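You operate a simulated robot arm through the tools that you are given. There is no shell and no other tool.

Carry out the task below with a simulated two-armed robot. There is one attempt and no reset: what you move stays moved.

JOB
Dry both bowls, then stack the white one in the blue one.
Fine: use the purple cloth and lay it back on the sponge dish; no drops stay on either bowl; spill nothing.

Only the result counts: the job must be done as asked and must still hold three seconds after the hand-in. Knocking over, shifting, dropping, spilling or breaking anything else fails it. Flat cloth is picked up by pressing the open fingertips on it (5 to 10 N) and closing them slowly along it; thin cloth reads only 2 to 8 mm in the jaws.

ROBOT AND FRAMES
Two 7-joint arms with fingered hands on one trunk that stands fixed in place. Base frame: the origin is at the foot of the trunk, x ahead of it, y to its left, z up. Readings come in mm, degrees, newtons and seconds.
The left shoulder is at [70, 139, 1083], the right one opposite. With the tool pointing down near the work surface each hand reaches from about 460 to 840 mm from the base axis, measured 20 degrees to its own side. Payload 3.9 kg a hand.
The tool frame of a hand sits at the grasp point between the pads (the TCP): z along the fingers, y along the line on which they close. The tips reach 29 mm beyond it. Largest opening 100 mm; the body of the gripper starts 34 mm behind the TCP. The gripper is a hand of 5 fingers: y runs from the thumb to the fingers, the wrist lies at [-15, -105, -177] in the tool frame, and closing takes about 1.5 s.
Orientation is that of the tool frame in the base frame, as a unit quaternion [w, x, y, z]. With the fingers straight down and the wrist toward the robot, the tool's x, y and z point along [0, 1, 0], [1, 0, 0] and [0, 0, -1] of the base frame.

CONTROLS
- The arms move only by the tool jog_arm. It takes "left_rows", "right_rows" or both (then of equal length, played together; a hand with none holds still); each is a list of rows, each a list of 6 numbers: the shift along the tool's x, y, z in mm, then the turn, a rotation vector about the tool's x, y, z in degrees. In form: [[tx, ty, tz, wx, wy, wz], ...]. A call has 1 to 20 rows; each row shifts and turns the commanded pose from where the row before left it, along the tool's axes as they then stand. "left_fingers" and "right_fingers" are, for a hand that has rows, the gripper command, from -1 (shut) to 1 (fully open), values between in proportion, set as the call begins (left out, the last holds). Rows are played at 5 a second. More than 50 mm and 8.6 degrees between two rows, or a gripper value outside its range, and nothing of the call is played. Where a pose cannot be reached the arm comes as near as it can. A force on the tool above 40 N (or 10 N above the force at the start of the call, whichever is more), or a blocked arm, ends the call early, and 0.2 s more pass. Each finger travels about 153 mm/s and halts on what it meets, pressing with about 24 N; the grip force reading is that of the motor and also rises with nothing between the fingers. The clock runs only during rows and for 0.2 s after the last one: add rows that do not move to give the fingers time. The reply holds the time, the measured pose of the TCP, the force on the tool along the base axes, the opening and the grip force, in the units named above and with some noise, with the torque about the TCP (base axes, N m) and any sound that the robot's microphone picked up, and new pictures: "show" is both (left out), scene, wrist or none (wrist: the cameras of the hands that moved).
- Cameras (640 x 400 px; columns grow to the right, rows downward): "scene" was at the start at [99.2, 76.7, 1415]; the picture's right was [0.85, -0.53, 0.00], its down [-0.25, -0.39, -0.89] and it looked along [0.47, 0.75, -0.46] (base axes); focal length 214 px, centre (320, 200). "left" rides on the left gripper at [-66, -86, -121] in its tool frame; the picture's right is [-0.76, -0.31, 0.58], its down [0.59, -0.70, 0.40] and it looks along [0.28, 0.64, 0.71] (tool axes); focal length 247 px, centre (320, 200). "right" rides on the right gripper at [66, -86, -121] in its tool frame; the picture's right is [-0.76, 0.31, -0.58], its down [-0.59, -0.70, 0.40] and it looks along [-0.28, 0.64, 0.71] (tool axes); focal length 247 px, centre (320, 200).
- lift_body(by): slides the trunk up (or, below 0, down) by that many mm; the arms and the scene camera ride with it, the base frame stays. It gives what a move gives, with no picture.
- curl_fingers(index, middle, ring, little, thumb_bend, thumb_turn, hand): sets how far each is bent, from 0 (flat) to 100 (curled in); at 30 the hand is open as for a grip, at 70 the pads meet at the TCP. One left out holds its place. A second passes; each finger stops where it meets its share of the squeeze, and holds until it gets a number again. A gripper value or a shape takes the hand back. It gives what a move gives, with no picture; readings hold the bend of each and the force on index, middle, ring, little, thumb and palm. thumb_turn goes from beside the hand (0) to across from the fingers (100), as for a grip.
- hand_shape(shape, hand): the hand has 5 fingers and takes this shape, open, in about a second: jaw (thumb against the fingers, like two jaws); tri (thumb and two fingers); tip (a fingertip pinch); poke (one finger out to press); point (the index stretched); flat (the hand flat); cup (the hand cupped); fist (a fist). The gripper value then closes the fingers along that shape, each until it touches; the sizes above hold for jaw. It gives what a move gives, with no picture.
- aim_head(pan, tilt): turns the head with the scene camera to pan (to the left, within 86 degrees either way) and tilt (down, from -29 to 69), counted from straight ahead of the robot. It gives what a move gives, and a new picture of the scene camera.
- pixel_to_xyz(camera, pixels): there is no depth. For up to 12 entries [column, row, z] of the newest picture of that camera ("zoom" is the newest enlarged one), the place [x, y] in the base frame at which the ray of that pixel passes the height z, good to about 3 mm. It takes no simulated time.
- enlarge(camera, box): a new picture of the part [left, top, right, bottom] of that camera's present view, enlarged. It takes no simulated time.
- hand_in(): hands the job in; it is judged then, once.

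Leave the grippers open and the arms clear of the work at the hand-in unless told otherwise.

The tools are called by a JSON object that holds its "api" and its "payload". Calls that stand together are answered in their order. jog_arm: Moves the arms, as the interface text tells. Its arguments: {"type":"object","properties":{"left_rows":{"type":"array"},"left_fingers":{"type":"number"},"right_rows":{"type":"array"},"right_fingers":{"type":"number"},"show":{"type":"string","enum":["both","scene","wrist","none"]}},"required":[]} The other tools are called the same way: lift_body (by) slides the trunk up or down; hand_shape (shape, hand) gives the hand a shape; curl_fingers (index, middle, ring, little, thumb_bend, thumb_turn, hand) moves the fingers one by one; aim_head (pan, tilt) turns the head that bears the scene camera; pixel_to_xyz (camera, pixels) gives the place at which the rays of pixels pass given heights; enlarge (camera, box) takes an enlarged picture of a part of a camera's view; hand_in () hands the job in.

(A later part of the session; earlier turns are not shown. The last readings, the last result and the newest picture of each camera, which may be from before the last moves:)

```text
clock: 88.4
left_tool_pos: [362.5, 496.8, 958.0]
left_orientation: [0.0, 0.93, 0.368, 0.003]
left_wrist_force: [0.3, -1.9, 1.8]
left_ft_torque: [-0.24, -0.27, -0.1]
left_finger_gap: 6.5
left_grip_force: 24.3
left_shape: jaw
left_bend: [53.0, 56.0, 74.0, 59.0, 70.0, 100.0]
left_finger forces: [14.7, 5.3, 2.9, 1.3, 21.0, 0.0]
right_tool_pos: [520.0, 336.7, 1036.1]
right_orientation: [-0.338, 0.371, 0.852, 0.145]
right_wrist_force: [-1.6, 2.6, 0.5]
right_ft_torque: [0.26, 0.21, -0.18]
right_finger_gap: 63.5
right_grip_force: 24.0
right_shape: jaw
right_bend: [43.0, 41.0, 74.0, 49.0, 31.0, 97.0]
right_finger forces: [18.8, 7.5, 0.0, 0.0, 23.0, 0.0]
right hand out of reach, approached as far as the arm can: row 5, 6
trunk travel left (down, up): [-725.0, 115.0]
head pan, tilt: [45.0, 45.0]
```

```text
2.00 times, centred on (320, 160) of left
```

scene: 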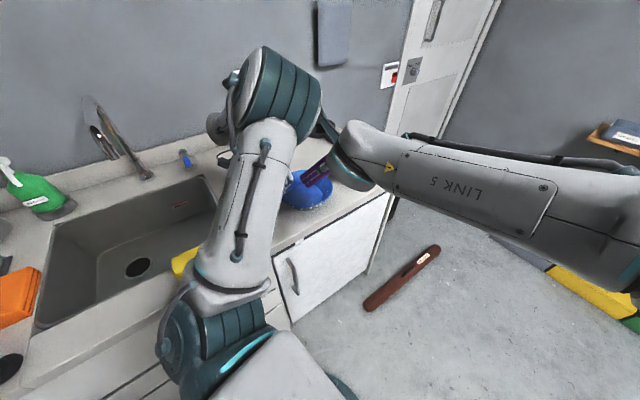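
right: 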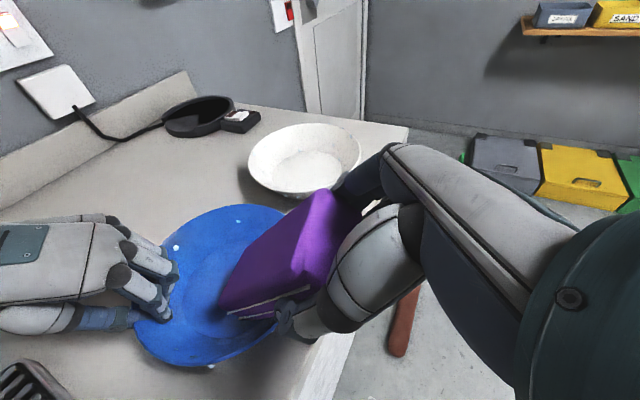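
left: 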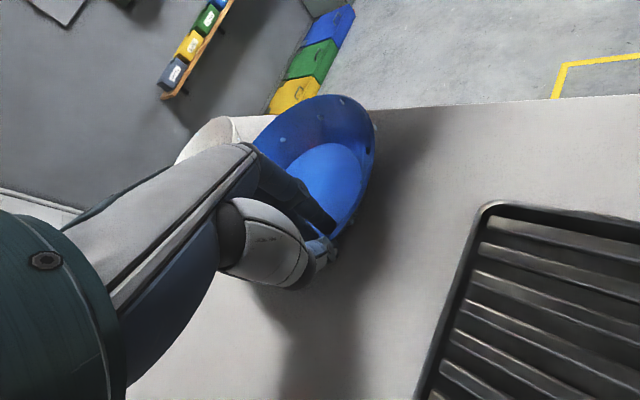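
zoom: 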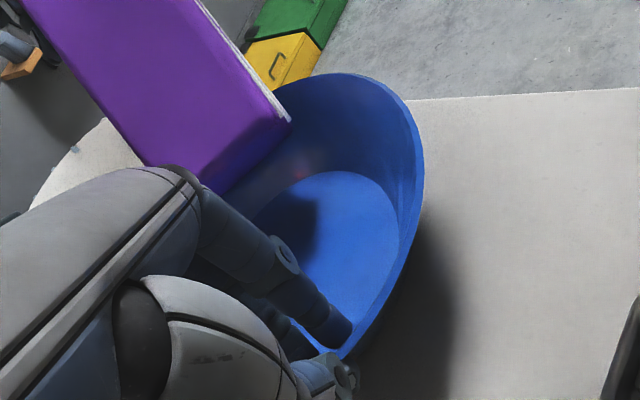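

All the drops on the blue bowl, inside and outside, have vanished in both views. Continuous rubbing with the bowl held is what dries it. Next: lift the brush out, then release the blue bowl with the left hand.

{"api": "jog_arm", "payload": {"right_rows": [[5.8, 0, 5.5, 0, 0, 0], [27, 0, -29, 0, 0, 0], [27, 0, -29, 0, 0, 0], [0, 0, 0, 0, 0, 0]], "show": "none"}}

{"api": "jog_arm", "payload": {"left_rows": [[0, 0, 0, 0, 0, 0], [0, 0, 0, 0, 0, 0], [0, 0, 0, 0, 0, 0], [0, 0, 0, 0, 0, 0], [0, 0, 0, 0, 0, 0], [0, 0, -30, 0, 0, 0], [0, 0, -40, 0, 0, 0], [0, 0, -40, 0, 0, 0], [0, 0, 0, 0, 0, 0]], "left_fingers": 1}}

{"api": "enlarge", "payload": {"camera": "left", "box": [200, 80, 560, 360]}}

{"api": "enlarge", "payload": {"camera": "right", "box": [0, 160, 400, 400]}}

```text
clock: 89.4
left_tool_pos: [362.7, 497.8, 956.3]
left_orientation: [0.0, 0.93, 0.368, 0.003]
left_wrist_force: [-0.8, -0.4, 1.0]
left_ft_torque: [-0.2, -0.27, -0.11]
left_finger_gap: 6.6
left_grip_force: 24.0
left_shape: jaw
left_bend: [53.0, 56.0, 74.0, 59.0, 70.0, 100.0]
left_finger forces: [13.9, 5.1, 3.1, 1.2, 22.3, 0.0]
right_tool_pos: [522.3, 332.6, 1114.4]
right_orientation: [-0.34, 0.381, 0.846, 0.151]
right_wrist_force: [-0.4, -0.6, -1.0]
right_ft_torque: [-0.07, 0.0, 0.04]
right_finger_gap: 63.6
right_grip_force: 24.3
right_shape: jaw
right_bend: [43.0, 40.0, 74.0, 49.0, 31.0, 99.0]
right_finger forces: [17.8, 8.2, 0.0, 0.0, 24.6, 0.0]
right hand out of reach, approached as far as the arm can: row 3
trunk travel left (down, up): [-725.0, 115.0]
head pan, tilt: [45.0, 45.0]
```

```text
clock: 91.4
left_tool_pos: [363.8, 499.8, 1066.7]
left_orientation: [-0.002, 0.93, 0.368, 0.002]
left_wrist_force: [0.7, 1.0, -0.4]
left_ft_torque: [0.05, 0.03, -0.02]
left_finger_gap: 99.9
left_grip_force: 0.1
left_shape: jaw
left_bend: [30.0, 30.0, 30.0, 30.0, 30.0, 98.0]
left_finger forces: [0.1, 0.0, 0.0, 0.1, 0.0, 0.0]
right_tool_pos: [521.1, 332.2, 1114.5]
right_orientation: [-0.34, 0.382, 0.846, 0.15]
right_wrist_force: [0.7, 0.5, -0.9]
right_ft_torque: [-0.05, -0.05, -0.02]
right_finger_gap: 63.5
right_grip_force: 23.8
right_shape: jaw
right_bend: [43.0, 40.0, 74.0, 49.0, 31.0, 99.0]
right_finger forces: [17.8, 8.3, 0.0, 0.1, 24.6, 0.0]
trunk travel left (down, up): [-725.0, 115.0]
head pan, tilt: [45.0, 45.0]
```

scene: 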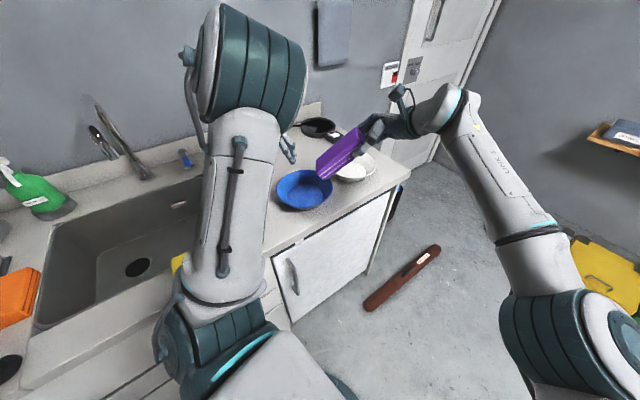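
left: 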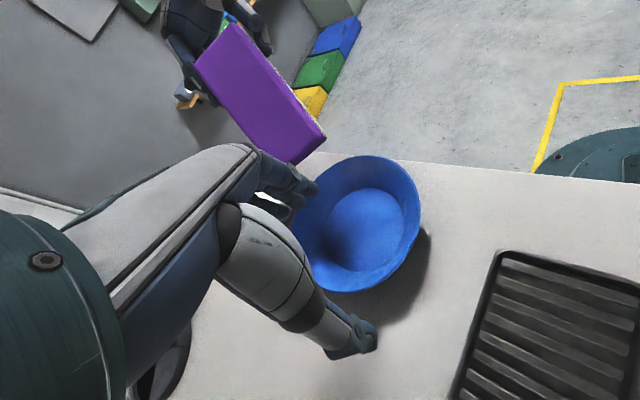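

```text
1.43 times, centred on (380, 220) of left
```

zoom: 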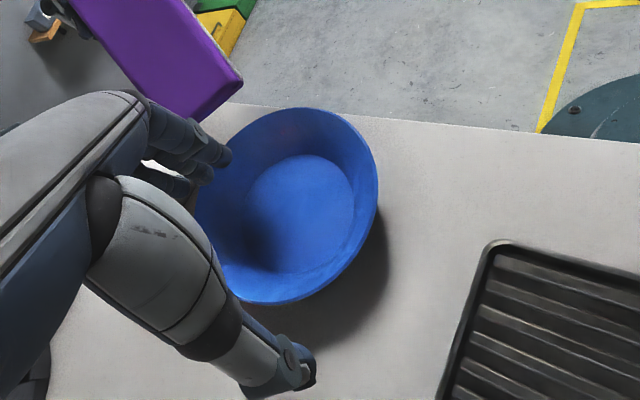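

```text
1.60 times, centred on (200, 280) of right
```

zoom: 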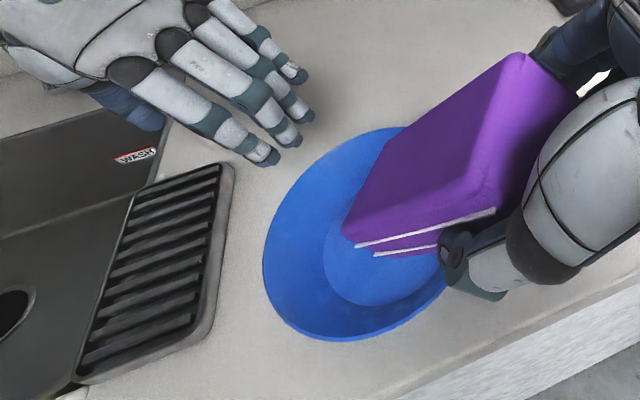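

The blue bowl is clean and steady. Next, the white bowl: the right hand turns back to yaw 0 and pulls toward the front so the left hand can reach and see it.

{"api": "jog_arm", "payload": {"right_rows": [[0, 0, 0, -4.77, 0, 5.12], [0, 0, 0, -4.77, 0, 5.12], [0, 0, 0, -4.77, 0, 5.12], [0, 0, 0, -4.77, 0, 5.12], [0, 0, 0, -4.77, 0, 5.12], [0, 0, 0, -4.77, 0, 5.12], [-29, 0, -27, 0, 0, 0], [-29, 0, -27, 0, 0, 0], [0, 30, 0, 0, 0, 0], [0, 0, 0, 0, 0, 0]]}}

```text
clock: 93.6
left_tool_pos: [365.0, 499.7, 1067.5]
left_orientation: [-0.001, 0.93, 0.368, 0.003]
left_wrist_force: [-0.2, -0.7, -0.1]
left_ft_torque: [0.02, -0.04, -0.01]
left_finger_gap: 99.9
left_grip_force: 0.0
left_shape: jaw
left_bend: [30.0, 30.0, 30.0, 30.0, 30.0, 98.0]
left_finger forces: [0.1, 0.0, 0.2, 0.0, 0.0, 0.0]
right_tool_pos: [549.6, 254.1, 1111.6]
right_orientation: [-0.263, 0.653, 0.663, 0.255]
right_wrist_force: [0.3, 0.1, -1.1]
right_ft_torque: [-0.04, -0.06, -0.03]
right_finger_gap: 63.7
right_grip_force: 24.4
right_shape: jaw
right_bend: [43.0, 40.0, 74.0, 49.0, 31.0, 99.0]
right_finger forces: [17.2, 8.2, 0.0, 0.0, 24.1, 0.1]
trunk travel left (down, up): [-725.0, 115.0]
head pan, tilt: [45.0, 45.0]
```

scene: 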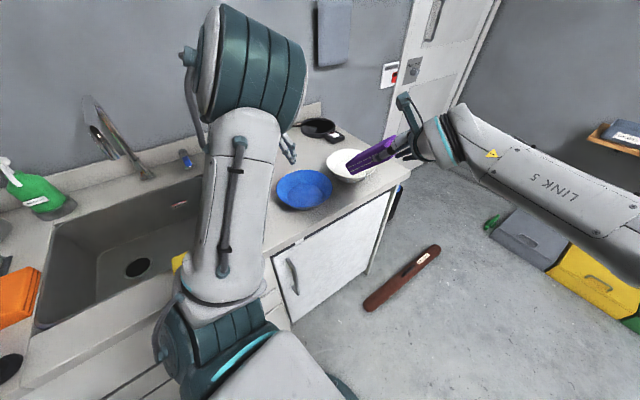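
right: 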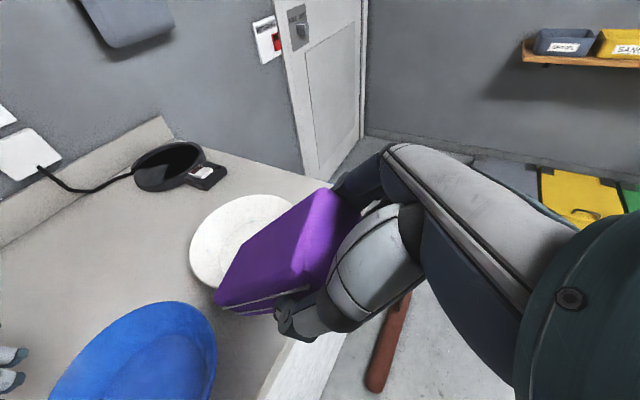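

The right hand is parked at the front. Now the left hand moves over to the white bowl's far-left rim, at about (568,484), staying high.

{"api": "jog_arm", "payload": {"left_rows": [[27.5, 30, 0, 0, 0, 0], [27.5, 30, 0, 0, 0, 0], [27.5, 30, 0, 0, 0, 0], [27.5, 30, 0, 0, 0, 0], [27.5, 30, 0, 0, 0, 0], [0, 0, 0, 0, 0, 0]]}}

{"api": "enlarge", "payload": {"camera": "left", "box": [200, 60, 600, 360]}}

{"api": "enlarge", "payload": {"camera": "right", "box": [100, 140, 420, 340]}}

```text
clock: 95.0
left_tool_pos: [567.5, 481.6, 1069.2]
left_orientation: [0.0, 0.93, 0.368, 0.002]
left_wrist_force: [0.4, 0.3, 0.2]
left_ft_torque: [-0.01, -0.01, -0.01]
left_finger_gap: 99.9
left_grip_force: 0.1
left_shape: jaw
left_bend: [30.0, 30.0, 30.0, 30.0, 30.0, 98.0]
left_finger forces: [0.0, 0.1, 0.0, 0.0, 0.0, 0.1]
right_tool_pos: [548.3, 254.9, 1111.8]
right_orientation: [-0.263, 0.653, 0.663, 0.255]
right_wrist_force: [0.1, 0.0, -0.4]
right_ft_torque: [-0.04, 0.01, -0.02]
right_finger_gap: 63.5
right_grip_force: 23.8
right_shape: jaw
right_bend: [43.0, 40.0, 74.0, 49.0, 31.0, 99.0]
right_finger forces: [17.2, 8.3, 0.0, 0.0, 24.1, 0.0]
trunk travel left (down, up): [-725.0, 115.0]
head pan, tilt: [45.0, 45.0]
```

scene: 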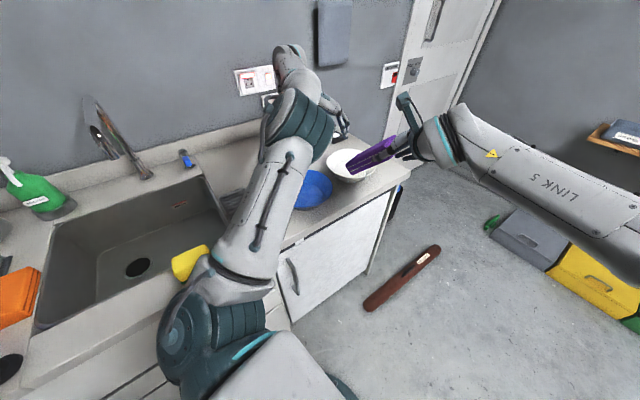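
left: 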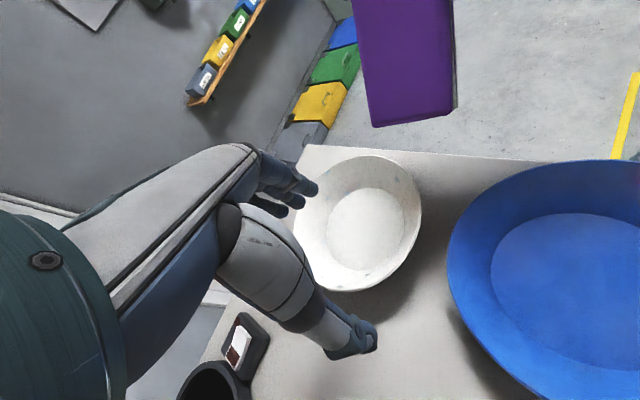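

```text
1.33 times, centred on (400, 210) of left
```

zoom: 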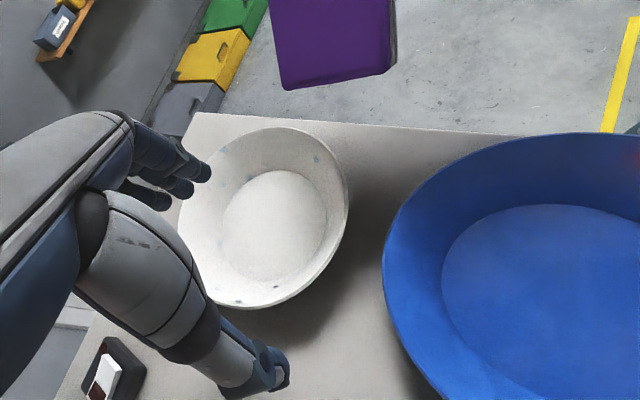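

```text
2.00 times, centred on (260, 240) of right
```

zoom: 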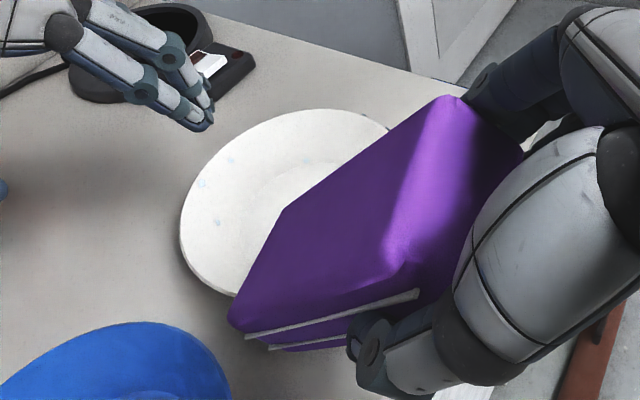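

The reach is fine here. I'll measure the white bowl's rim from this view and from the right view.

{"api": "pixel_to_xyz", "payload": {"camera": "left", "pixels": [[421, 206, 945], [370, 155, 945], [347.5, 291, 945], [300, 260, 945], [405, 250, 945], [405, 170, 945], [335, 170, 945], [327, 210, 912], [406, 215, 912], [372, 188, 912], [362, 262, 912]]}}

{"api": "pixel_to_xyz", "payload": {"camera": "right", "pixels": [[190, 260, 945], [210, 215, 945], [250, 195, 945], [192, 235, 945], [292, 203, 945], [212, 286, 945]]}}

```text
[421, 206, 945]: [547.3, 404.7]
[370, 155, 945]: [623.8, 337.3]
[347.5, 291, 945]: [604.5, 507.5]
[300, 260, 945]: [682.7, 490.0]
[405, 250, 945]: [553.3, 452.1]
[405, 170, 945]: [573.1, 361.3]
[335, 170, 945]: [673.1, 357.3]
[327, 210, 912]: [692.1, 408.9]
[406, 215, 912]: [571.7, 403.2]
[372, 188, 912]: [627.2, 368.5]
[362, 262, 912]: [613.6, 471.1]
```

```text
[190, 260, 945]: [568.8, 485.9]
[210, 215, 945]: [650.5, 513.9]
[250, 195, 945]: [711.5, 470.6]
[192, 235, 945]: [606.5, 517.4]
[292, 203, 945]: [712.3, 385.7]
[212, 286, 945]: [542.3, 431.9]
```

White bowl: centre about (625.5,425), rim z≈950, radius about 84. I'll lower the open left hand over its rim at azimuth 133°.

{"api": "jog_arm", "payload": {"left_rows": [[3.8, -3, 0, 0, 0, 0], [0, 0, 37, 0, 0, 0], [0, 0, 37, 0, 0, 0], [0, 0, 0, 0, 0, 0]], "show": "wrist"}}

```text
clock: 96.0
left_tool_pos: [563.0, 487.7, 994.6]
left_orientation: [-0.001, 0.93, 0.369, 0.002]
left_wrist_force: [-0.1, -0.1, 0.7]
left_ft_torque: [-0.02, -0.01, 0.02]
left_finger_gap: 99.6
left_grip_force: 0.0
left_shape: jaw
left_bend: [30.0, 30.0, 30.0, 30.0, 30.0, 98.0]
left_finger forces: [0.0, 0.0, 0.1, 0.0, 0.0, 0.1]
right_tool_pos: [549.2, 255.3, 1111.0]
right_orientation: [-0.263, 0.652, 0.663, 0.255]
right_wrist_force: [0.1, 0.5, 0.2]
right_ft_torque: [-0.05, -0.02, -0.02]
right_finger_gap: 63.5
right_grip_force: 23.7
right_shape: jaw
right_bend: [43.0, 40.0, 74.0, 49.0, 31.0, 99.0]
right_finger forces: [17.2, 8.3, 0.1, 0.1, 24.1, 0.1]
trunk travel left (down, up): [-725.0, 115.0]
head pan, tilt: [45.0, 45.0]
```

left: 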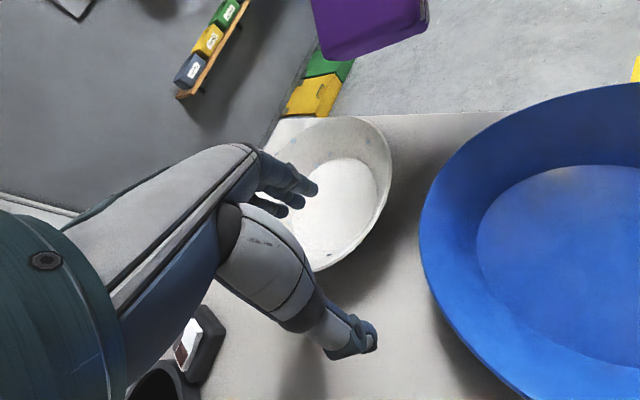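

It's well straddled. I'll lower the final 36 mm and close in stages on the white rim.

{"api": "jog_arm", "payload": {"left_rows": [[0, 4, 12, 0, 0, 0], [0, 0, 12, 0, 0, 0], [0, 0, 12, 0, 0, 0], [0, 0, 0, 0, 0, 0]], "show": "wrist"}}

{"api": "jog_arm", "payload": {"left_rows": [[0, 0, 0, 0, 0, 0], [0, 0, 0, 0, 0, 0], [0, 0, 0, 0, 0, 0]], "left_fingers": -0.4, "show": "none"}}

{"api": "jog_arm", "payload": {"left_rows": [[0, 0, 0, 0, 0, 0], [0, 0, 0, 0, 0, 0], [0, 0, 0, 0, 0, 0], [0, 0, 0, 0, 0, 0], [0, 0, 0, 0, 0, 0]], "left_fingers": -1, "show": "both"}}

```text
clock: 97.0
left_tool_pos: [568.7, 485.1, 957.0]
left_orientation: [-0.001, 0.93, 0.368, 0.002]
left_wrist_force: [-0.3, -0.6, 0.0]
left_ft_torque: [-0.03, 0.02, 0.03]
left_finger_gap: 99.8
left_grip_force: 0.1
left_shape: jaw
left_bend: [30.0, 30.0, 30.0, 30.0, 30.0, 98.0]
left_finger forces: [0.0, 0.0, 0.1, 0.1, 0.0, 0.0]
right_tool_pos: [548.5, 255.7, 1111.3]
right_orientation: [-0.263, 0.653, 0.663, 0.255]
right_wrist_force: [0.1, -0.5, -1.3]
right_ft_torque: [-0.04, 0.0, 0.01]
right_finger_gap: 63.6
right_grip_force: 24.2
right_shape: jaw
right_bend: [43.0, 40.0, 74.0, 49.0, 31.0, 99.0]
right_finger forces: [17.2, 8.3, 0.0, 0.0, 24.1, 0.2]
trunk travel left (down, up): [-725.0, 115.0]
head pan, tilt: [45.0, 45.0]
```

left: 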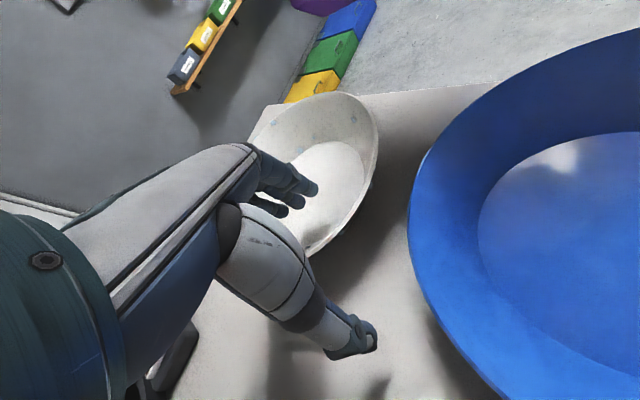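

```text
clock: 97.8
left_tool_pos: [568.9, 485.8, 958.6]
left_orientation: [-0.002, 0.93, 0.368, 0.003]
left_wrist_force: [0.5, 0.0, 0.7]
left_ft_torque: [-0.06, -0.03, -0.01]
left_finger_gap: 30.5
left_grip_force: 0.1
left_shape: jaw
left_bend: [50.0, 52.0, 74.0, 54.0, 46.0, 100.0]
left_finger forces: [0.0, 0.0, 0.2, 0.0, 0.0, 0.0]
right_tool_pos: [548.5, 257.2, 1111.2]
right_orientation: [-0.263, 0.653, 0.663, 0.255]
right_wrist_force: [-0.6, -0.4, -0.8]
right_ft_torque: [-0.04, -0.03, -0.04]
right_finger_gap: 63.3
right_grip_force: 23.7
right_shape: jaw
right_bend: [43.0, 40.0, 74.0, 49.0, 31.0, 99.0]
right_finger forces: [17.2, 8.3, 0.1, 0.0, 24.0, 0.0]
trunk travel left (down, up): [-725.0, 115.0]
head pan, tilt: [45.0, 45.0]
```

```text
clock: 99.0
left_tool_pos: [569.5, 484.3, 957.9]
left_orientation: [-0.001, 0.93, 0.368, 0.003]
left_wrist_force: [0.2, -1.6, 0.5]
left_ft_torque: [-0.15, -0.2, -0.13]
left_finger_gap: 8.9
left_grip_force: 23.7
left_shape: jaw
left_bend: [59.0, 57.0, 74.0, 61.0, 70.0, 100.0]
left_finger forces: [11.6, 4.7, 2.6, 1.9, 20.1, 0.1]
right_tool_pos: [549.7, 256.3, 1112.4]
right_orientation: [-0.263, 0.654, 0.662, 0.255]
right_wrist_force: [-0.1, -0.2, -0.7]
right_ft_torque: [-0.05, -0.02, 0.01]
right_finger_gap: 63.6
right_grip_force: 24.1
right_shape: jaw
right_bend: [43.0, 40.0, 74.0, 49.0, 31.0, 99.0]
right_finger forces: [17.2, 8.3, 0.1, 0.0, 24.1, 0.0]
trunk travel left (down, up): [-725.0, 115.0]
head pan, tilt: [45.0, 45.0]
```

scene: 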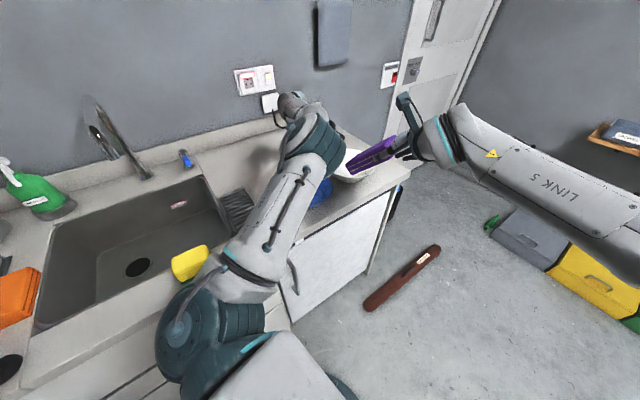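
left: 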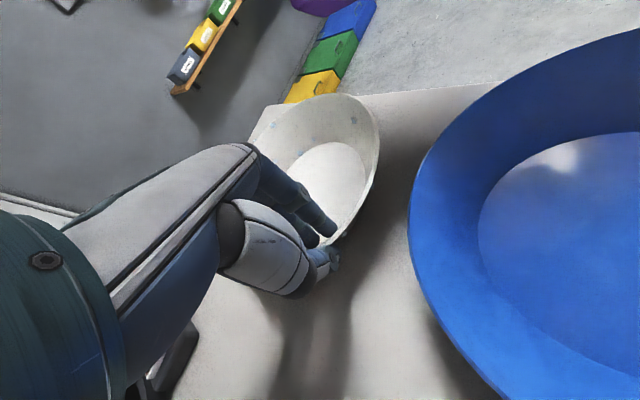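

The white bowl is held at 8.9 mm and 20 N. I'll move the brush above the white bowl's interior.

{"api": "jog_arm", "payload": {"right_rows": [[0, 38.5, 0, 0, 0, 0], [0, 38.5, 0, 0, 0, 0], [19.8, 0, 18.4, 0, 0, 0], [19.8, 0, 18.4, 0, 0, 0], [0, 0, 0, 0, 0, 0]], "show": "wrist"}}

```text
clock: 100.2
left_tool_pos: [567.9, 484.0, 958.1]
left_orientation: [0.0, 0.93, 0.368, 0.003]
left_wrist_force: [-0.7, -0.2, 0.9]
left_ft_torque: [-0.16, -0.17, -0.06]
left_finger_gap: 8.8
left_grip_force: 24.0
left_shape: jaw
left_bend: [59.0, 57.0, 74.0, 61.0, 70.0, 100.0]
left_finger forces: [12.3, 4.5, 2.5, 1.4, 20.6, 0.1]
right_tool_pos: [626.0, 313.6, 1110.1]
right_orientation: [-0.264, 0.653, 0.662, 0.256]
right_wrist_force: [-0.4, 0.5, -0.9]
right_ft_torque: [-0.03, 0.0, -0.02]
right_finger_gap: 63.3
right_grip_force: 24.5
right_shape: jaw
right_bend: [43.0, 40.0, 74.0, 49.0, 31.0, 99.0]
right_finger forces: [16.7, 8.3, 0.0, 0.0, 23.7, 0.0]
trunk travel left (down, up): [-725.0, 115.0]
head pan, tilt: [45.0, 45.0]
```

right: 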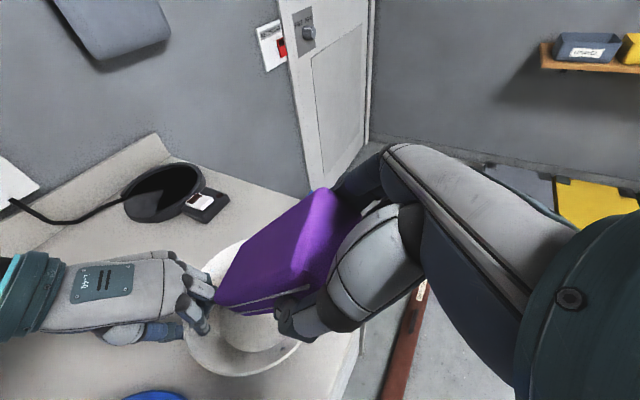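

That pose was reached. I'll lower it straight into the white bowl.

{"api": "jog_arm", "payload": {"right_rows": [[-17.3, 0, 18.5, 0, 0, 0], [-17.3, 0, 18.5, 0, 0, 0], [-16.5, 0, 17.7, 0, 0, 0], [0, 0, 0, 0, 0, 0]], "show": "wrist"}}

{"api": "enlarge", "payload": {"camera": "right", "box": [100, 200, 420, 400]}}

{"api": "enlarge", "payload": {"camera": "left", "box": [200, 60, 440, 260]}}

```text
clock: 101.2
left_tool_pos: [568.4, 485.3, 958.1]
left_orientation: [-0.001, 0.93, 0.368, 0.002]
left_wrist_force: [-0.6, 0.0, 1.1]
left_ft_torque: [-0.17, -0.17, -0.1]
left_finger_gap: 9.0
left_grip_force: 23.7
left_shape: jaw
left_bend: [59.0, 57.0, 74.0, 61.0, 70.0, 100.0]
left_finger forces: [12.4, 4.7, 2.6, 1.5, 20.9, 0.0]
right_tool_pos: [624.8, 310.3, 1038.0]
right_orientation: [-0.262, 0.653, 0.663, 0.255]
right_wrist_force: [-0.2, 0.3, -0.7]
right_ft_torque: [-0.06, 0.01, 0.01]
right_finger_gap: 63.9
right_grip_force: 23.4
right_shape: jaw
right_bend: [43.0, 40.0, 74.0, 49.0, 31.0, 99.0]
right_finger forces: [16.7, 8.3, 0.0, 0.0, 23.5, 0.0]
trunk travel left (down, up): [-725.0, 115.0]
head pan, tilt: [45.0, 45.0]
```

right: 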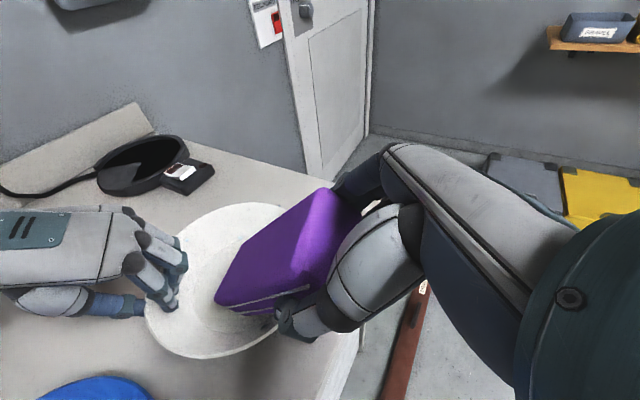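

```text
2.00 times, centred on (260, 300) of right
```

zoom: 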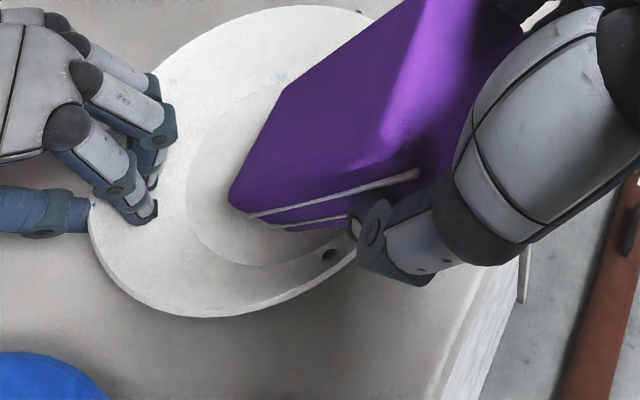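

```text
2.00 times, centred on (320, 160) of left
```

zoom: 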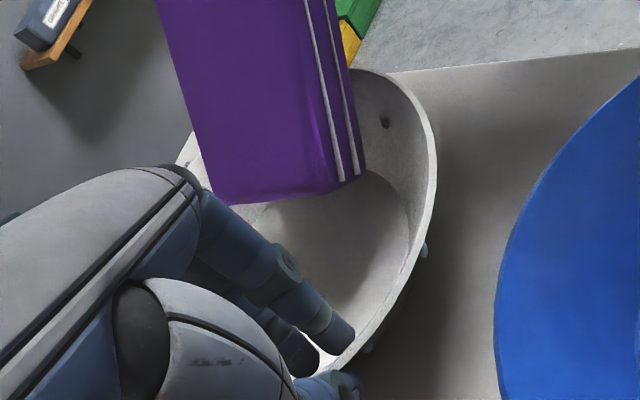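

Perfect. I'll slide toward the near wall to contact and read the force.

{"api": "jog_arm", "payload": {"right_rows": [[-2.9, 0, -2.7, 0, 0, 0], [-2.9, 0, -2.7, 0, 0, 0], [-2.9, 0, -2.7, 0, 0, 0], [-2.9, 0, -2.7, 0, 0, 0], [0, 0, 0, 0, 0, 0]], "show": "none"}}

{"api": "jog_arm", "payload": {"right_rows": [[-2.2, 0, -2, 0, 0, 0], [-2.2, 0, -2, 0, 0, 0], [0, 0, 0, 0, 0, 0]], "show": "none"}}

{"api": "enlarge", "payload": {"camera": "left", "box": [200, 60, 440, 260]}}

```text
clock: 102.4
left_tool_pos: [567.8, 485.0, 958.3]
left_orientation: [-0.001, 0.93, 0.368, 0.002]
left_wrist_force: [-0.9, -0.5, 1.1]
left_ft_torque: [-0.13, -0.19, -0.11]
left_finger_gap: 8.9
left_grip_force: 24.1
left_shape: jaw
left_bend: [59.0, 57.0, 74.0, 61.0, 70.0, 100.0]
left_finger forces: [11.8, 5.0, 3.0, 1.9, 21.1, 0.1]
right_tool_pos: [626.2, 295.9, 1037.8]
right_orientation: [-0.263, 0.653, 0.663, 0.255]
right_wrist_force: [0.5, 2.3, 0.1]
right_ft_torque: [0.11, -0.1, -0.12]
right_finger_gap: 63.6
right_grip_force: 24.1
right_shape: jaw
right_bend: [43.0, 40.0, 74.0, 49.0, 31.0, 99.0]
right_finger forces: [17.1, 8.4, 0.0, 0.1, 22.7, 0.0]
trunk travel left (down, up): [-725.0, 115.0]
head pan, tilt: [45.0, 45.0]
```

```text
clock: 103.2
left_tool_pos: [568.8, 485.1, 958.1]
left_orientation: [0.0, 0.93, 0.368, 0.002]
left_wrist_force: [-1.5, -2.0, 1.2]
left_ft_torque: [-0.18, -0.21, -0.15]
left_finger_gap: 9.0
left_grip_force: 23.6
left_shape: jaw
left_bend: [59.0, 57.0, 74.0, 61.0, 70.0, 100.0]
left_finger forces: [11.7, 5.1, 3.1, 2.0, 21.0, 0.0]
right_tool_pos: [626.1, 290.0, 1036.3]
right_orientation: [-0.263, 0.653, 0.663, 0.255]
right_wrist_force: [0.9, 2.1, 0.4]
right_ft_torque: [0.28, -0.06, -0.18]
right_finger_gap: 63.5
right_grip_force: 24.3
right_shape: jaw
right_bend: [43.0, 40.0, 74.0, 49.0, 31.0, 98.0]
right_finger forces: [18.3, 7.8, 0.0, 0.0, 22.5, 0.0]
trunk travel left (down, up): [-725.0, 115.0]
head pan, tilt: [45.0, 45.0]
```

```text
2.00 times, centred on (320, 160) of left
```

zoom: 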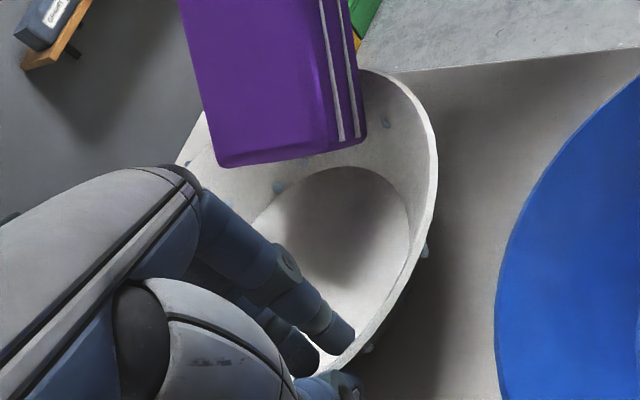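

Contact is about 2 N. I'll press 2 mm more and sweep 25° clockwise, then back.

{"api": "jog_arm", "payload": {"right_rows": [[-1.5, 0, -1.35, 0, 0, 0], [0.37, -11.77, 0.35, -3.41, 0, 3.65], [0.37, -11.77, 0.35, -3.41, 0, 3.65], [0.37, -11.77, 0.35, -3.41, 0, 3.65], [0.37, -11.77, 0.35, -3.41, 0, 3.65], [0.37, -11.77, 0.35, -3.41, 0, 3.65], [0, 0, 0, 0, 0, 0]], "show": "none"}}

{"api": "enlarge", "payload": {"camera": "left", "box": [200, 60, 440, 260]}}

{"api": "enlarge", "payload": {"camera": "right", "box": [100, 200, 420, 400]}}

```text
clock: 104.8
left_tool_pos: [567.8, 484.8, 958.5]
left_orientation: [-0.001, 0.93, 0.368, 0.002]
left_wrist_force: [-2.2, -0.7, -0.4]
left_ft_torque: [-0.13, -0.18, -0.15]
left_finger_gap: 9.0
left_grip_force: 24.1
left_shape: jaw
left_bend: [60.0, 57.0, 74.0, 61.0, 70.0, 100.0]
left_finger forces: [11.6, 5.0, 3.0, 1.9, 21.4, 0.0]
right_tool_pos: [568.3, 298.0, 1038.4]
right_orientation: [-0.201, 0.781, 0.506, 0.305]
right_wrist_force: [0.5, 1.6, 0.0]
right_ft_torque: [0.2, -0.09, -0.11]
right_finger_gap: 63.8
right_grip_force: 23.9
right_shape: jaw
right_bend: [43.0, 40.0, 74.0, 49.0, 32.0, 98.0]
right_finger forces: [19.3, 7.6, 0.0, 0.1, 23.8, 0.1]
trunk travel left (down, up): [-725.0, 115.0]
head pan, tilt: [45.0, 45.0]
```

```text
2.00 times, centred on (320, 160) of left
```

zoom: 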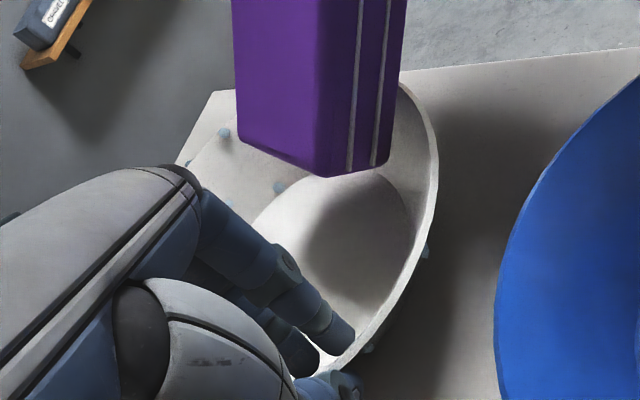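

```text
2.00 times, centred on (260, 300) of right
```

zoom: 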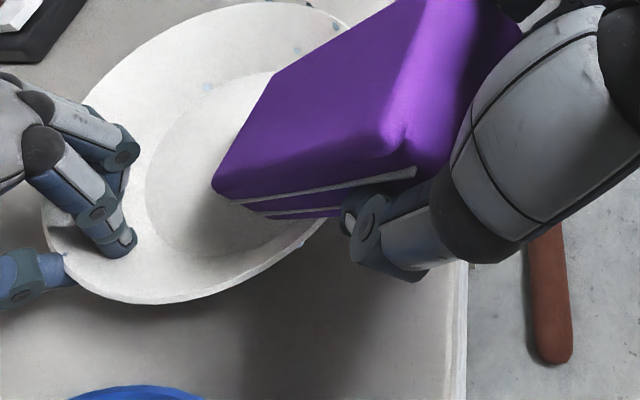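

It's still dripping at left-zoom (225,133), (280,187) and (424,250). I'll press a little more and sweep back 35° counter-clockwise.

{"api": "jog_arm", "payload": {"right_rows": [[-1.5, 0, -1.35, 0, 0, 0], [0.37, 11.77, 0.35, 3.41, 0, -3.65], [0.37, 11.77, 0.35, 3.41, 0, -3.65], [0.37, 11.77, 0.35, 3.41, 0, -3.65], [0.37, 11.77, 0.35, 3.41, 0, -3.65], [0.37, 11.77, 0.35, 3.41, 0, -3.65], [0.37, 11.77, 0.35, 3.41, 0, -3.65], [0.37, 11.77, 0.35, 3.41, 0, -3.65], [0, 0, 0, 0, 0, 0]], "show": "none"}}

{"api": "enlarge", "payload": {"camera": "left", "box": [200, 60, 440, 260]}}

{"api": "enlarge", "payload": {"camera": "right", "box": [100, 200, 420, 400]}}

```text
clock: 106.8
left_tool_pos: [568.3, 483.8, 957.6]
left_orientation: [-0.001, 0.93, 0.368, 0.003]
left_wrist_force: [-1.2, -1.5, 0.4]
left_ft_torque: [-0.17, -0.2, -0.13]
left_finger_gap: 9.2
left_grip_force: 23.8
left_shape: jaw
left_bend: [60.0, 57.0, 74.0, 61.0, 70.0, 100.0]
left_finger forces: [12.2, 5.1, 3.0, 1.6, 20.8, 0.1]
right_tool_pos: [647.9, 286.5, 1040.4]
right_orientation: [-0.286, 0.593, 0.717, 0.231]
right_wrist_force: [0.4, 1.2, 0.6]
right_ft_torque: [0.1, 0.06, -0.08]
right_finger_gap: 63.7
right_grip_force: 23.7
right_shape: jaw
right_bend: [43.0, 40.0, 74.0, 49.0, 32.0, 98.0]
right_finger forces: [18.2, 8.0, 0.1, 0.0, 24.1, 0.0]
trunk travel left (down, up): [-725.0, 115.0]
head pan, tilt: [45.0, 45.0]
```

```text
2.00 times, centred on (320, 160) of left
```

zoom: 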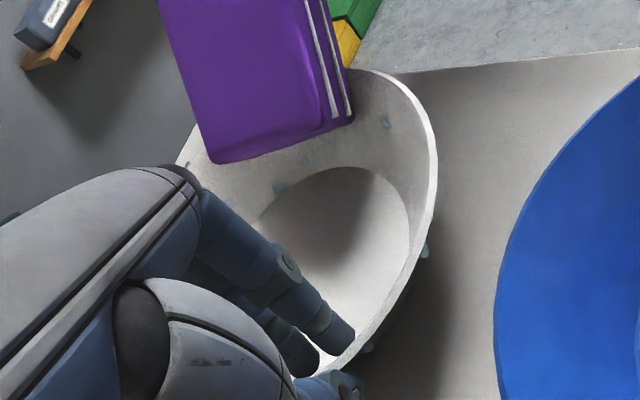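

```text
2.00 times, centred on (260, 300) of right
```

zoom: 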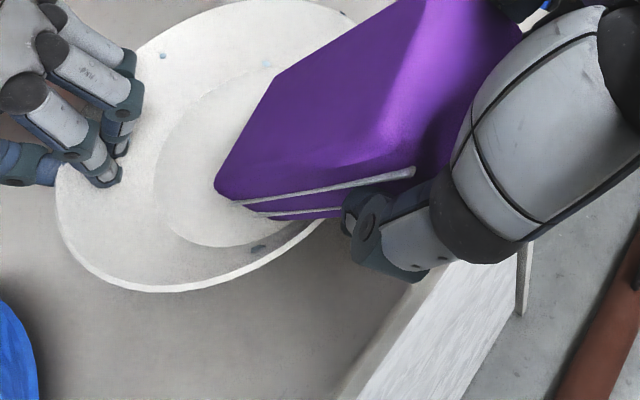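

Drops remain and the force is only about 1 N. I'll press 4 mm further along the tool's −x, into the wall, and sweep 40° clockwise.

{"api": "jog_arm", "payload": {"right_rows": [[-4, 0, 0, 0, 0, 0], [0.37, -11.77, 0.35, -3.41, 0, 3.65], [0.37, -11.77, 0.35, -3.41, 0, 3.65], [0.37, -11.77, 0.35, -3.41, 0, 3.65], [0.37, -11.77, 0.35, -3.41, 0, 3.65], [0.37, -11.77, 0.35, -3.41, 0, 3.65], [0.37, -11.77, 0.35, -3.41, 0, 3.65], [0.37, -11.77, 0.35, -3.41, 0, 3.65], [0, 0, 0, 0, 0, 0]], "show": "none"}}

{"api": "enlarge", "payload": {"camera": "left", "box": [200, 60, 440, 260]}}

```text
clock: 108.8
left_tool_pos: [568.4, 484.9, 958.2]
left_orientation: [-0.001, 0.93, 0.368, 0.003]
left_wrist_force: [-1.8, -1.0, 0.3]
left_ft_torque: [-0.16, -0.22, -0.17]
left_finger_gap: 9.0
left_grip_force: 24.1
left_shape: jaw
left_bend: [60.0, 57.0, 74.0, 61.0, 70.0, 100.0]
left_finger forces: [11.7, 5.2, 3.2, 2.0, 21.9, 0.0]
right_tool_pos: [569.4, 294.3, 1037.3]
right_orientation: [-0.202, 0.781, 0.506, 0.306]
right_wrist_force: [2.4, 1.9, 1.0]
right_ft_torque: [0.21, -0.12, -0.15]
right_finger_gap: 63.6
right_grip_force: 24.5
right_shape: jaw
right_bend: [43.0, 40.0, 74.0, 49.0, 32.0, 97.0]
right_finger forces: [19.3, 7.5, 0.0, 0.0, 23.5, 0.0]
trunk travel left (down, up): [-725.0, 115.0]
head pan, tilt: [45.0, 45.0]
```

```text
2.00 times, centred on (320, 160) of left
```

zoom: 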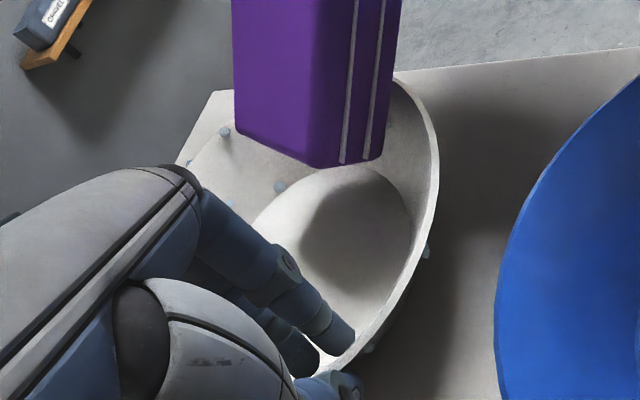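

Force is about 3 N now. The blue bowl had already had more rubbing earlier, so I'll keep rubbing here with a longer back-and-forth in one call.

{"api": "jog_arm", "payload": {"right_rows": [[-2, 0, 0, 0, 0, 0], [0.37, 11.77, 0.35, 3.41, 0, -3.65], [0.37, 11.77, 0.35, 3.41, 0, -3.65], [0.37, 11.77, 0.35, 3.41, 0, -3.65], [0.37, 11.77, 0.35, 3.41, 0, -3.65], [0.37, 11.77, 0.35, 3.41, 0, -3.65], [0.37, -11.77, 0.35, -3.41, 0, 3.65], [0.37, -11.77, 0.35, -3.41, 0, 3.65], [0.37, -11.77, 0.35, -3.41, 0, 3.65], [0.37, -11.77, 0.35, -3.41, 0, 3.65], [0.37, -11.77, 0.35, -3.41, 0, 3.65], [-2, 0, 0, 0, 0, 0], [0.37, 11.77, 0.35, 3.41, 0, -3.65], [0.37, 11.77, 0.35, 3.41, 0, -3.65], [0.37, 11.77, 0.35, 3.41, 0, -3.65], [0.37, 11.77, 0.35, 3.41, 0, -3.65], [0.37, 11.77, 0.35, 3.41, 0, -3.65], [0, 0, 0, 0, 0, 0]], "show": "none"}}

{"api": "enlarge", "payload": {"camera": "left", "box": [200, 60, 440, 260]}}

{"api": "enlarge", "payload": {"camera": "right", "box": [100, 200, 420, 400]}}

```text
clock: 112.6
left_tool_pos: [568.6, 485.5, 958.2]
left_orientation: [-0.001, 0.93, 0.368, 0.002]
left_wrist_force: [-1.2, -2.7, 1.0]
left_ft_torque: [-0.16, -0.27, -0.19]
left_finger_gap: 8.7
left_grip_force: 24.3
left_shape: jaw
left_bend: [60.0, 57.0, 74.0, 61.0, 70.0, 100.0]
left_finger forces: [12.4, 5.4, 3.1, 1.7, 21.3, 0.0]
right_tool_pos: [623.7, 279.8, 1034.5]
right_orientation: [-0.263, 0.653, 0.663, 0.255]
right_wrist_force: [0.9, 1.7, 1.2]
right_ft_torque: [0.26, 0.03, -0.16]
right_finger_gap: 63.9
right_grip_force: 24.3
right_shape: jaw
right_bend: [43.0, 40.0, 74.0, 49.0, 32.0, 97.0]
right_finger forces: [18.2, 7.4, 0.0, 0.0, 23.2, 0.1]
trunk travel left (down, up): [-725.0, 115.0]
head pan, tilt: [45.0, 45.0]
```

```text
2.00 times, centred on (320, 160) of left
```

zoom: 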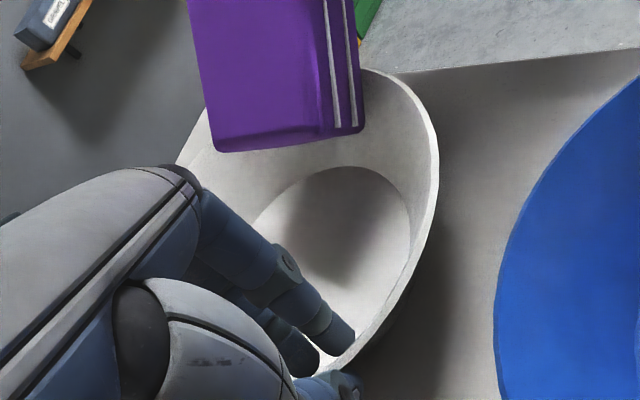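

```text
2.00 times, centred on (260, 300) of right
```

zoom: 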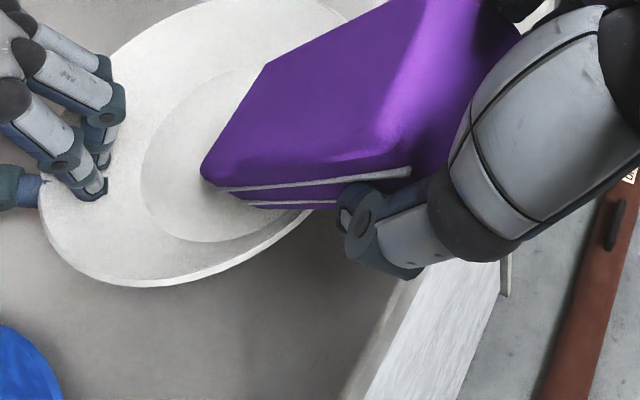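

The white bowl is now free of drops inside and out as well. I'll lift the brush out and retreat the right hand to the front.

{"api": "jog_arm", "payload": {"right_rows": [[8, 0, 7, 0, 0, 0], [28, 0, -30, 0, 0, 0], [28, 0, -30, 0, 0, 0], [-29, -20, -27, 0, 0, 0], [-29, -25, -27, 0, 0, 0], [0, 0, 0, 0, 0, 0]]}}

{"api": "enlarge", "payload": {"camera": "right", "box": [60, 140, 380, 340]}}

{"api": "enlarge", "payload": {"camera": "left", "box": [200, 60, 640, 335]}}

```text
clock: 114.0
left_tool_pos: [568.3, 486.0, 958.1]
left_orientation: [0.001, 0.93, 0.368, 0.002]
left_wrist_force: [-0.9, -1.1, 0.6]
left_ft_torque: [-0.21, -0.22, -0.2]
left_finger_gap: 8.9
left_grip_force: 23.8
left_shape: jaw
left_bend: [60.0, 58.0, 74.0, 62.0, 70.0, 100.0]
left_finger forces: [12.4, 5.4, 3.9, 1.7, 22.6, 0.0]
right_tool_pos: [582.1, 210.2, 1117.4]
right_orientation: [-0.263, 0.653, 0.663, 0.255]
right_wrist_force: [-0.7, 0.2, -1.8]
right_ft_torque: [-0.03, -0.01, 0.04]
right_finger_gap: 63.9
right_grip_force: 24.5
right_shape: jaw
right_bend: [43.0, 40.0, 74.0, 49.0, 32.0, 99.0]
right_finger forces: [17.2, 8.8, 0.2, 0.0, 24.9, 0.0]
trunk travel left (down, up): [-725.0, 115.0]
head pan, tilt: [45.0, 45.0]
```

scene: 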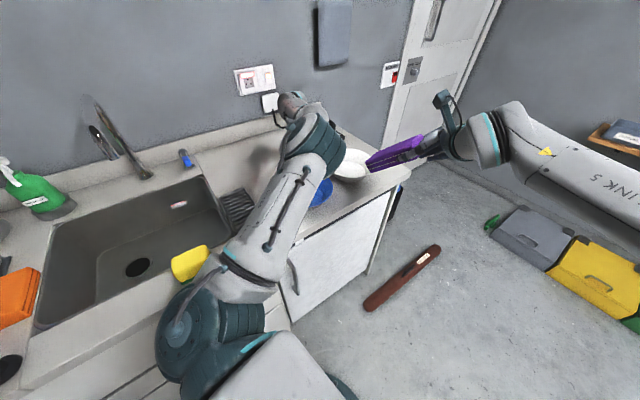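
right: 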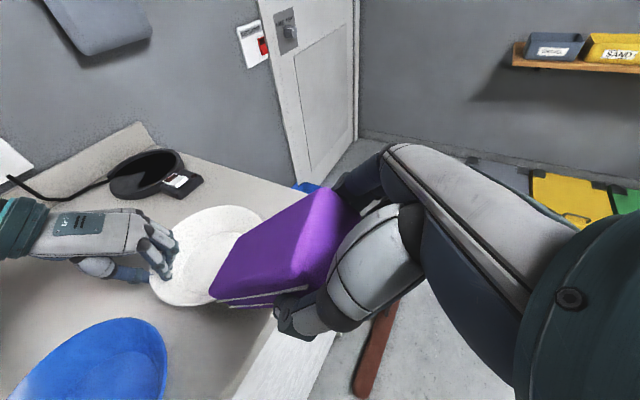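

```text
2.00 times, centred on (220, 240) of right
```

zoom: 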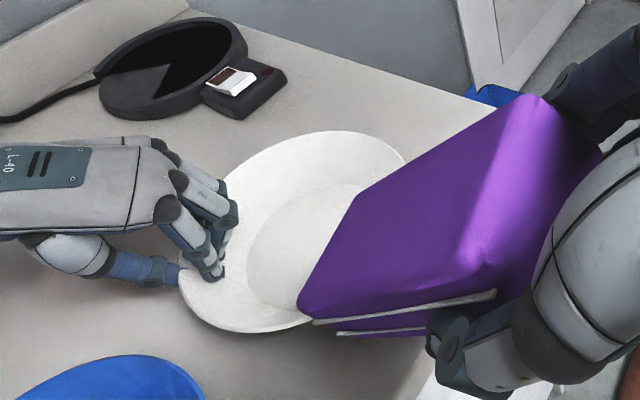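

```text
1.45 times, centred on (420, 198) of left
```

zoom: 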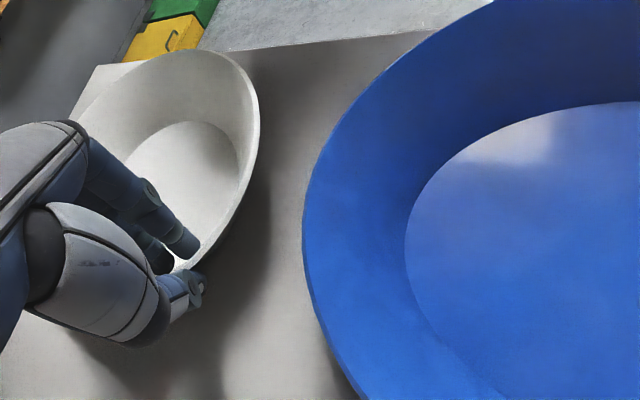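

Both bowls look dry. Now stacking: I'll test-lift the white bowl by 25 mm with the current pinch and check for sag.

{"api": "jog_arm", "payload": {"left_rows": [[0, 0, -8, 0, 0, 0], [0, 0, -8, 0, 0, 0], [0, 0, -9, 0, 0, 0], [0, 0, 0, 0, 0, 0]], "show": "none"}}

{"api": "enlarge", "payload": {"camera": "left", "box": [200, 60, 640, 335]}}

{"api": "enlarge", "payload": {"camera": "right", "box": [60, 140, 380, 340]}}

```text
clock: 115.0
left_tool_pos: [570.2, 484.9, 983.1]
left_orientation: [-0.001, 0.93, 0.369, 0.003]
left_wrist_force: [-0.4, -0.9, -1.3]
left_ft_torque: [-0.1, 0.0, -0.07]
left_finger_gap: 8.7
left_grip_force: 24.2
left_shape: jaw
left_bend: [60.0, 58.0, 74.0, 62.0, 71.0, 100.0]
left_finger forces: [12.3, 3.5, 2.1, 0.8, 18.7, 0.0]
right_tool_pos: [582.0, 208.2, 1119.0]
right_orientation: [-0.263, 0.653, 0.663, 0.255]
right_wrist_force: [0.4, -0.1, -1.2]
right_ft_torque: [-0.03, 0.02, 0.0]
right_finger_gap: 63.5
right_grip_force: 23.6
right_shape: jaw
right_bend: [43.0, 40.0, 74.0, 49.0, 32.0, 99.0]
right_finger forces: [17.1, 8.8, 0.1, 0.0, 24.8, 0.0]
trunk travel left (down, up): [-725.0, 115.0]
head pan, tilt: [45.0, 45.0]
```

```text
1.45 times, centred on (420, 198) of left
```

zoom: 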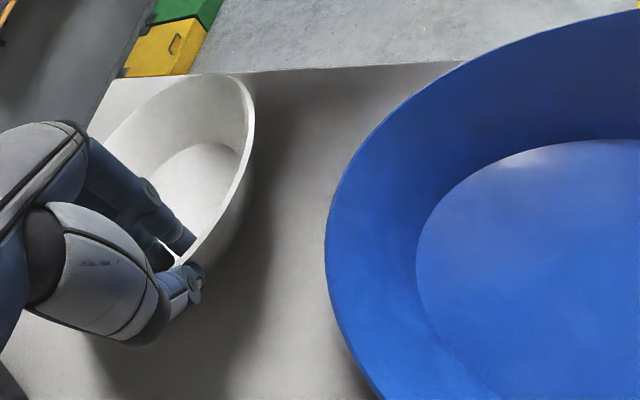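

```text
2.00 times, centred on (220, 240) of right
```

zoom: 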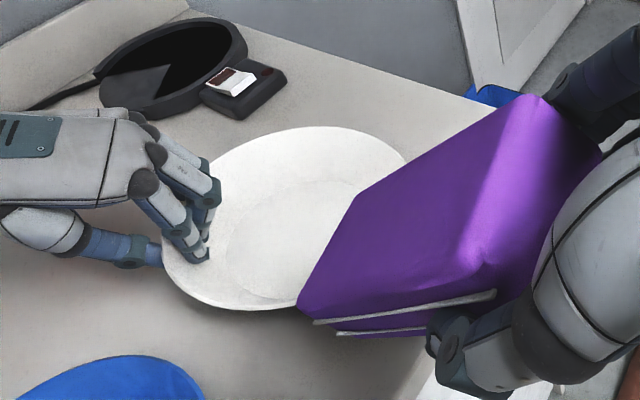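

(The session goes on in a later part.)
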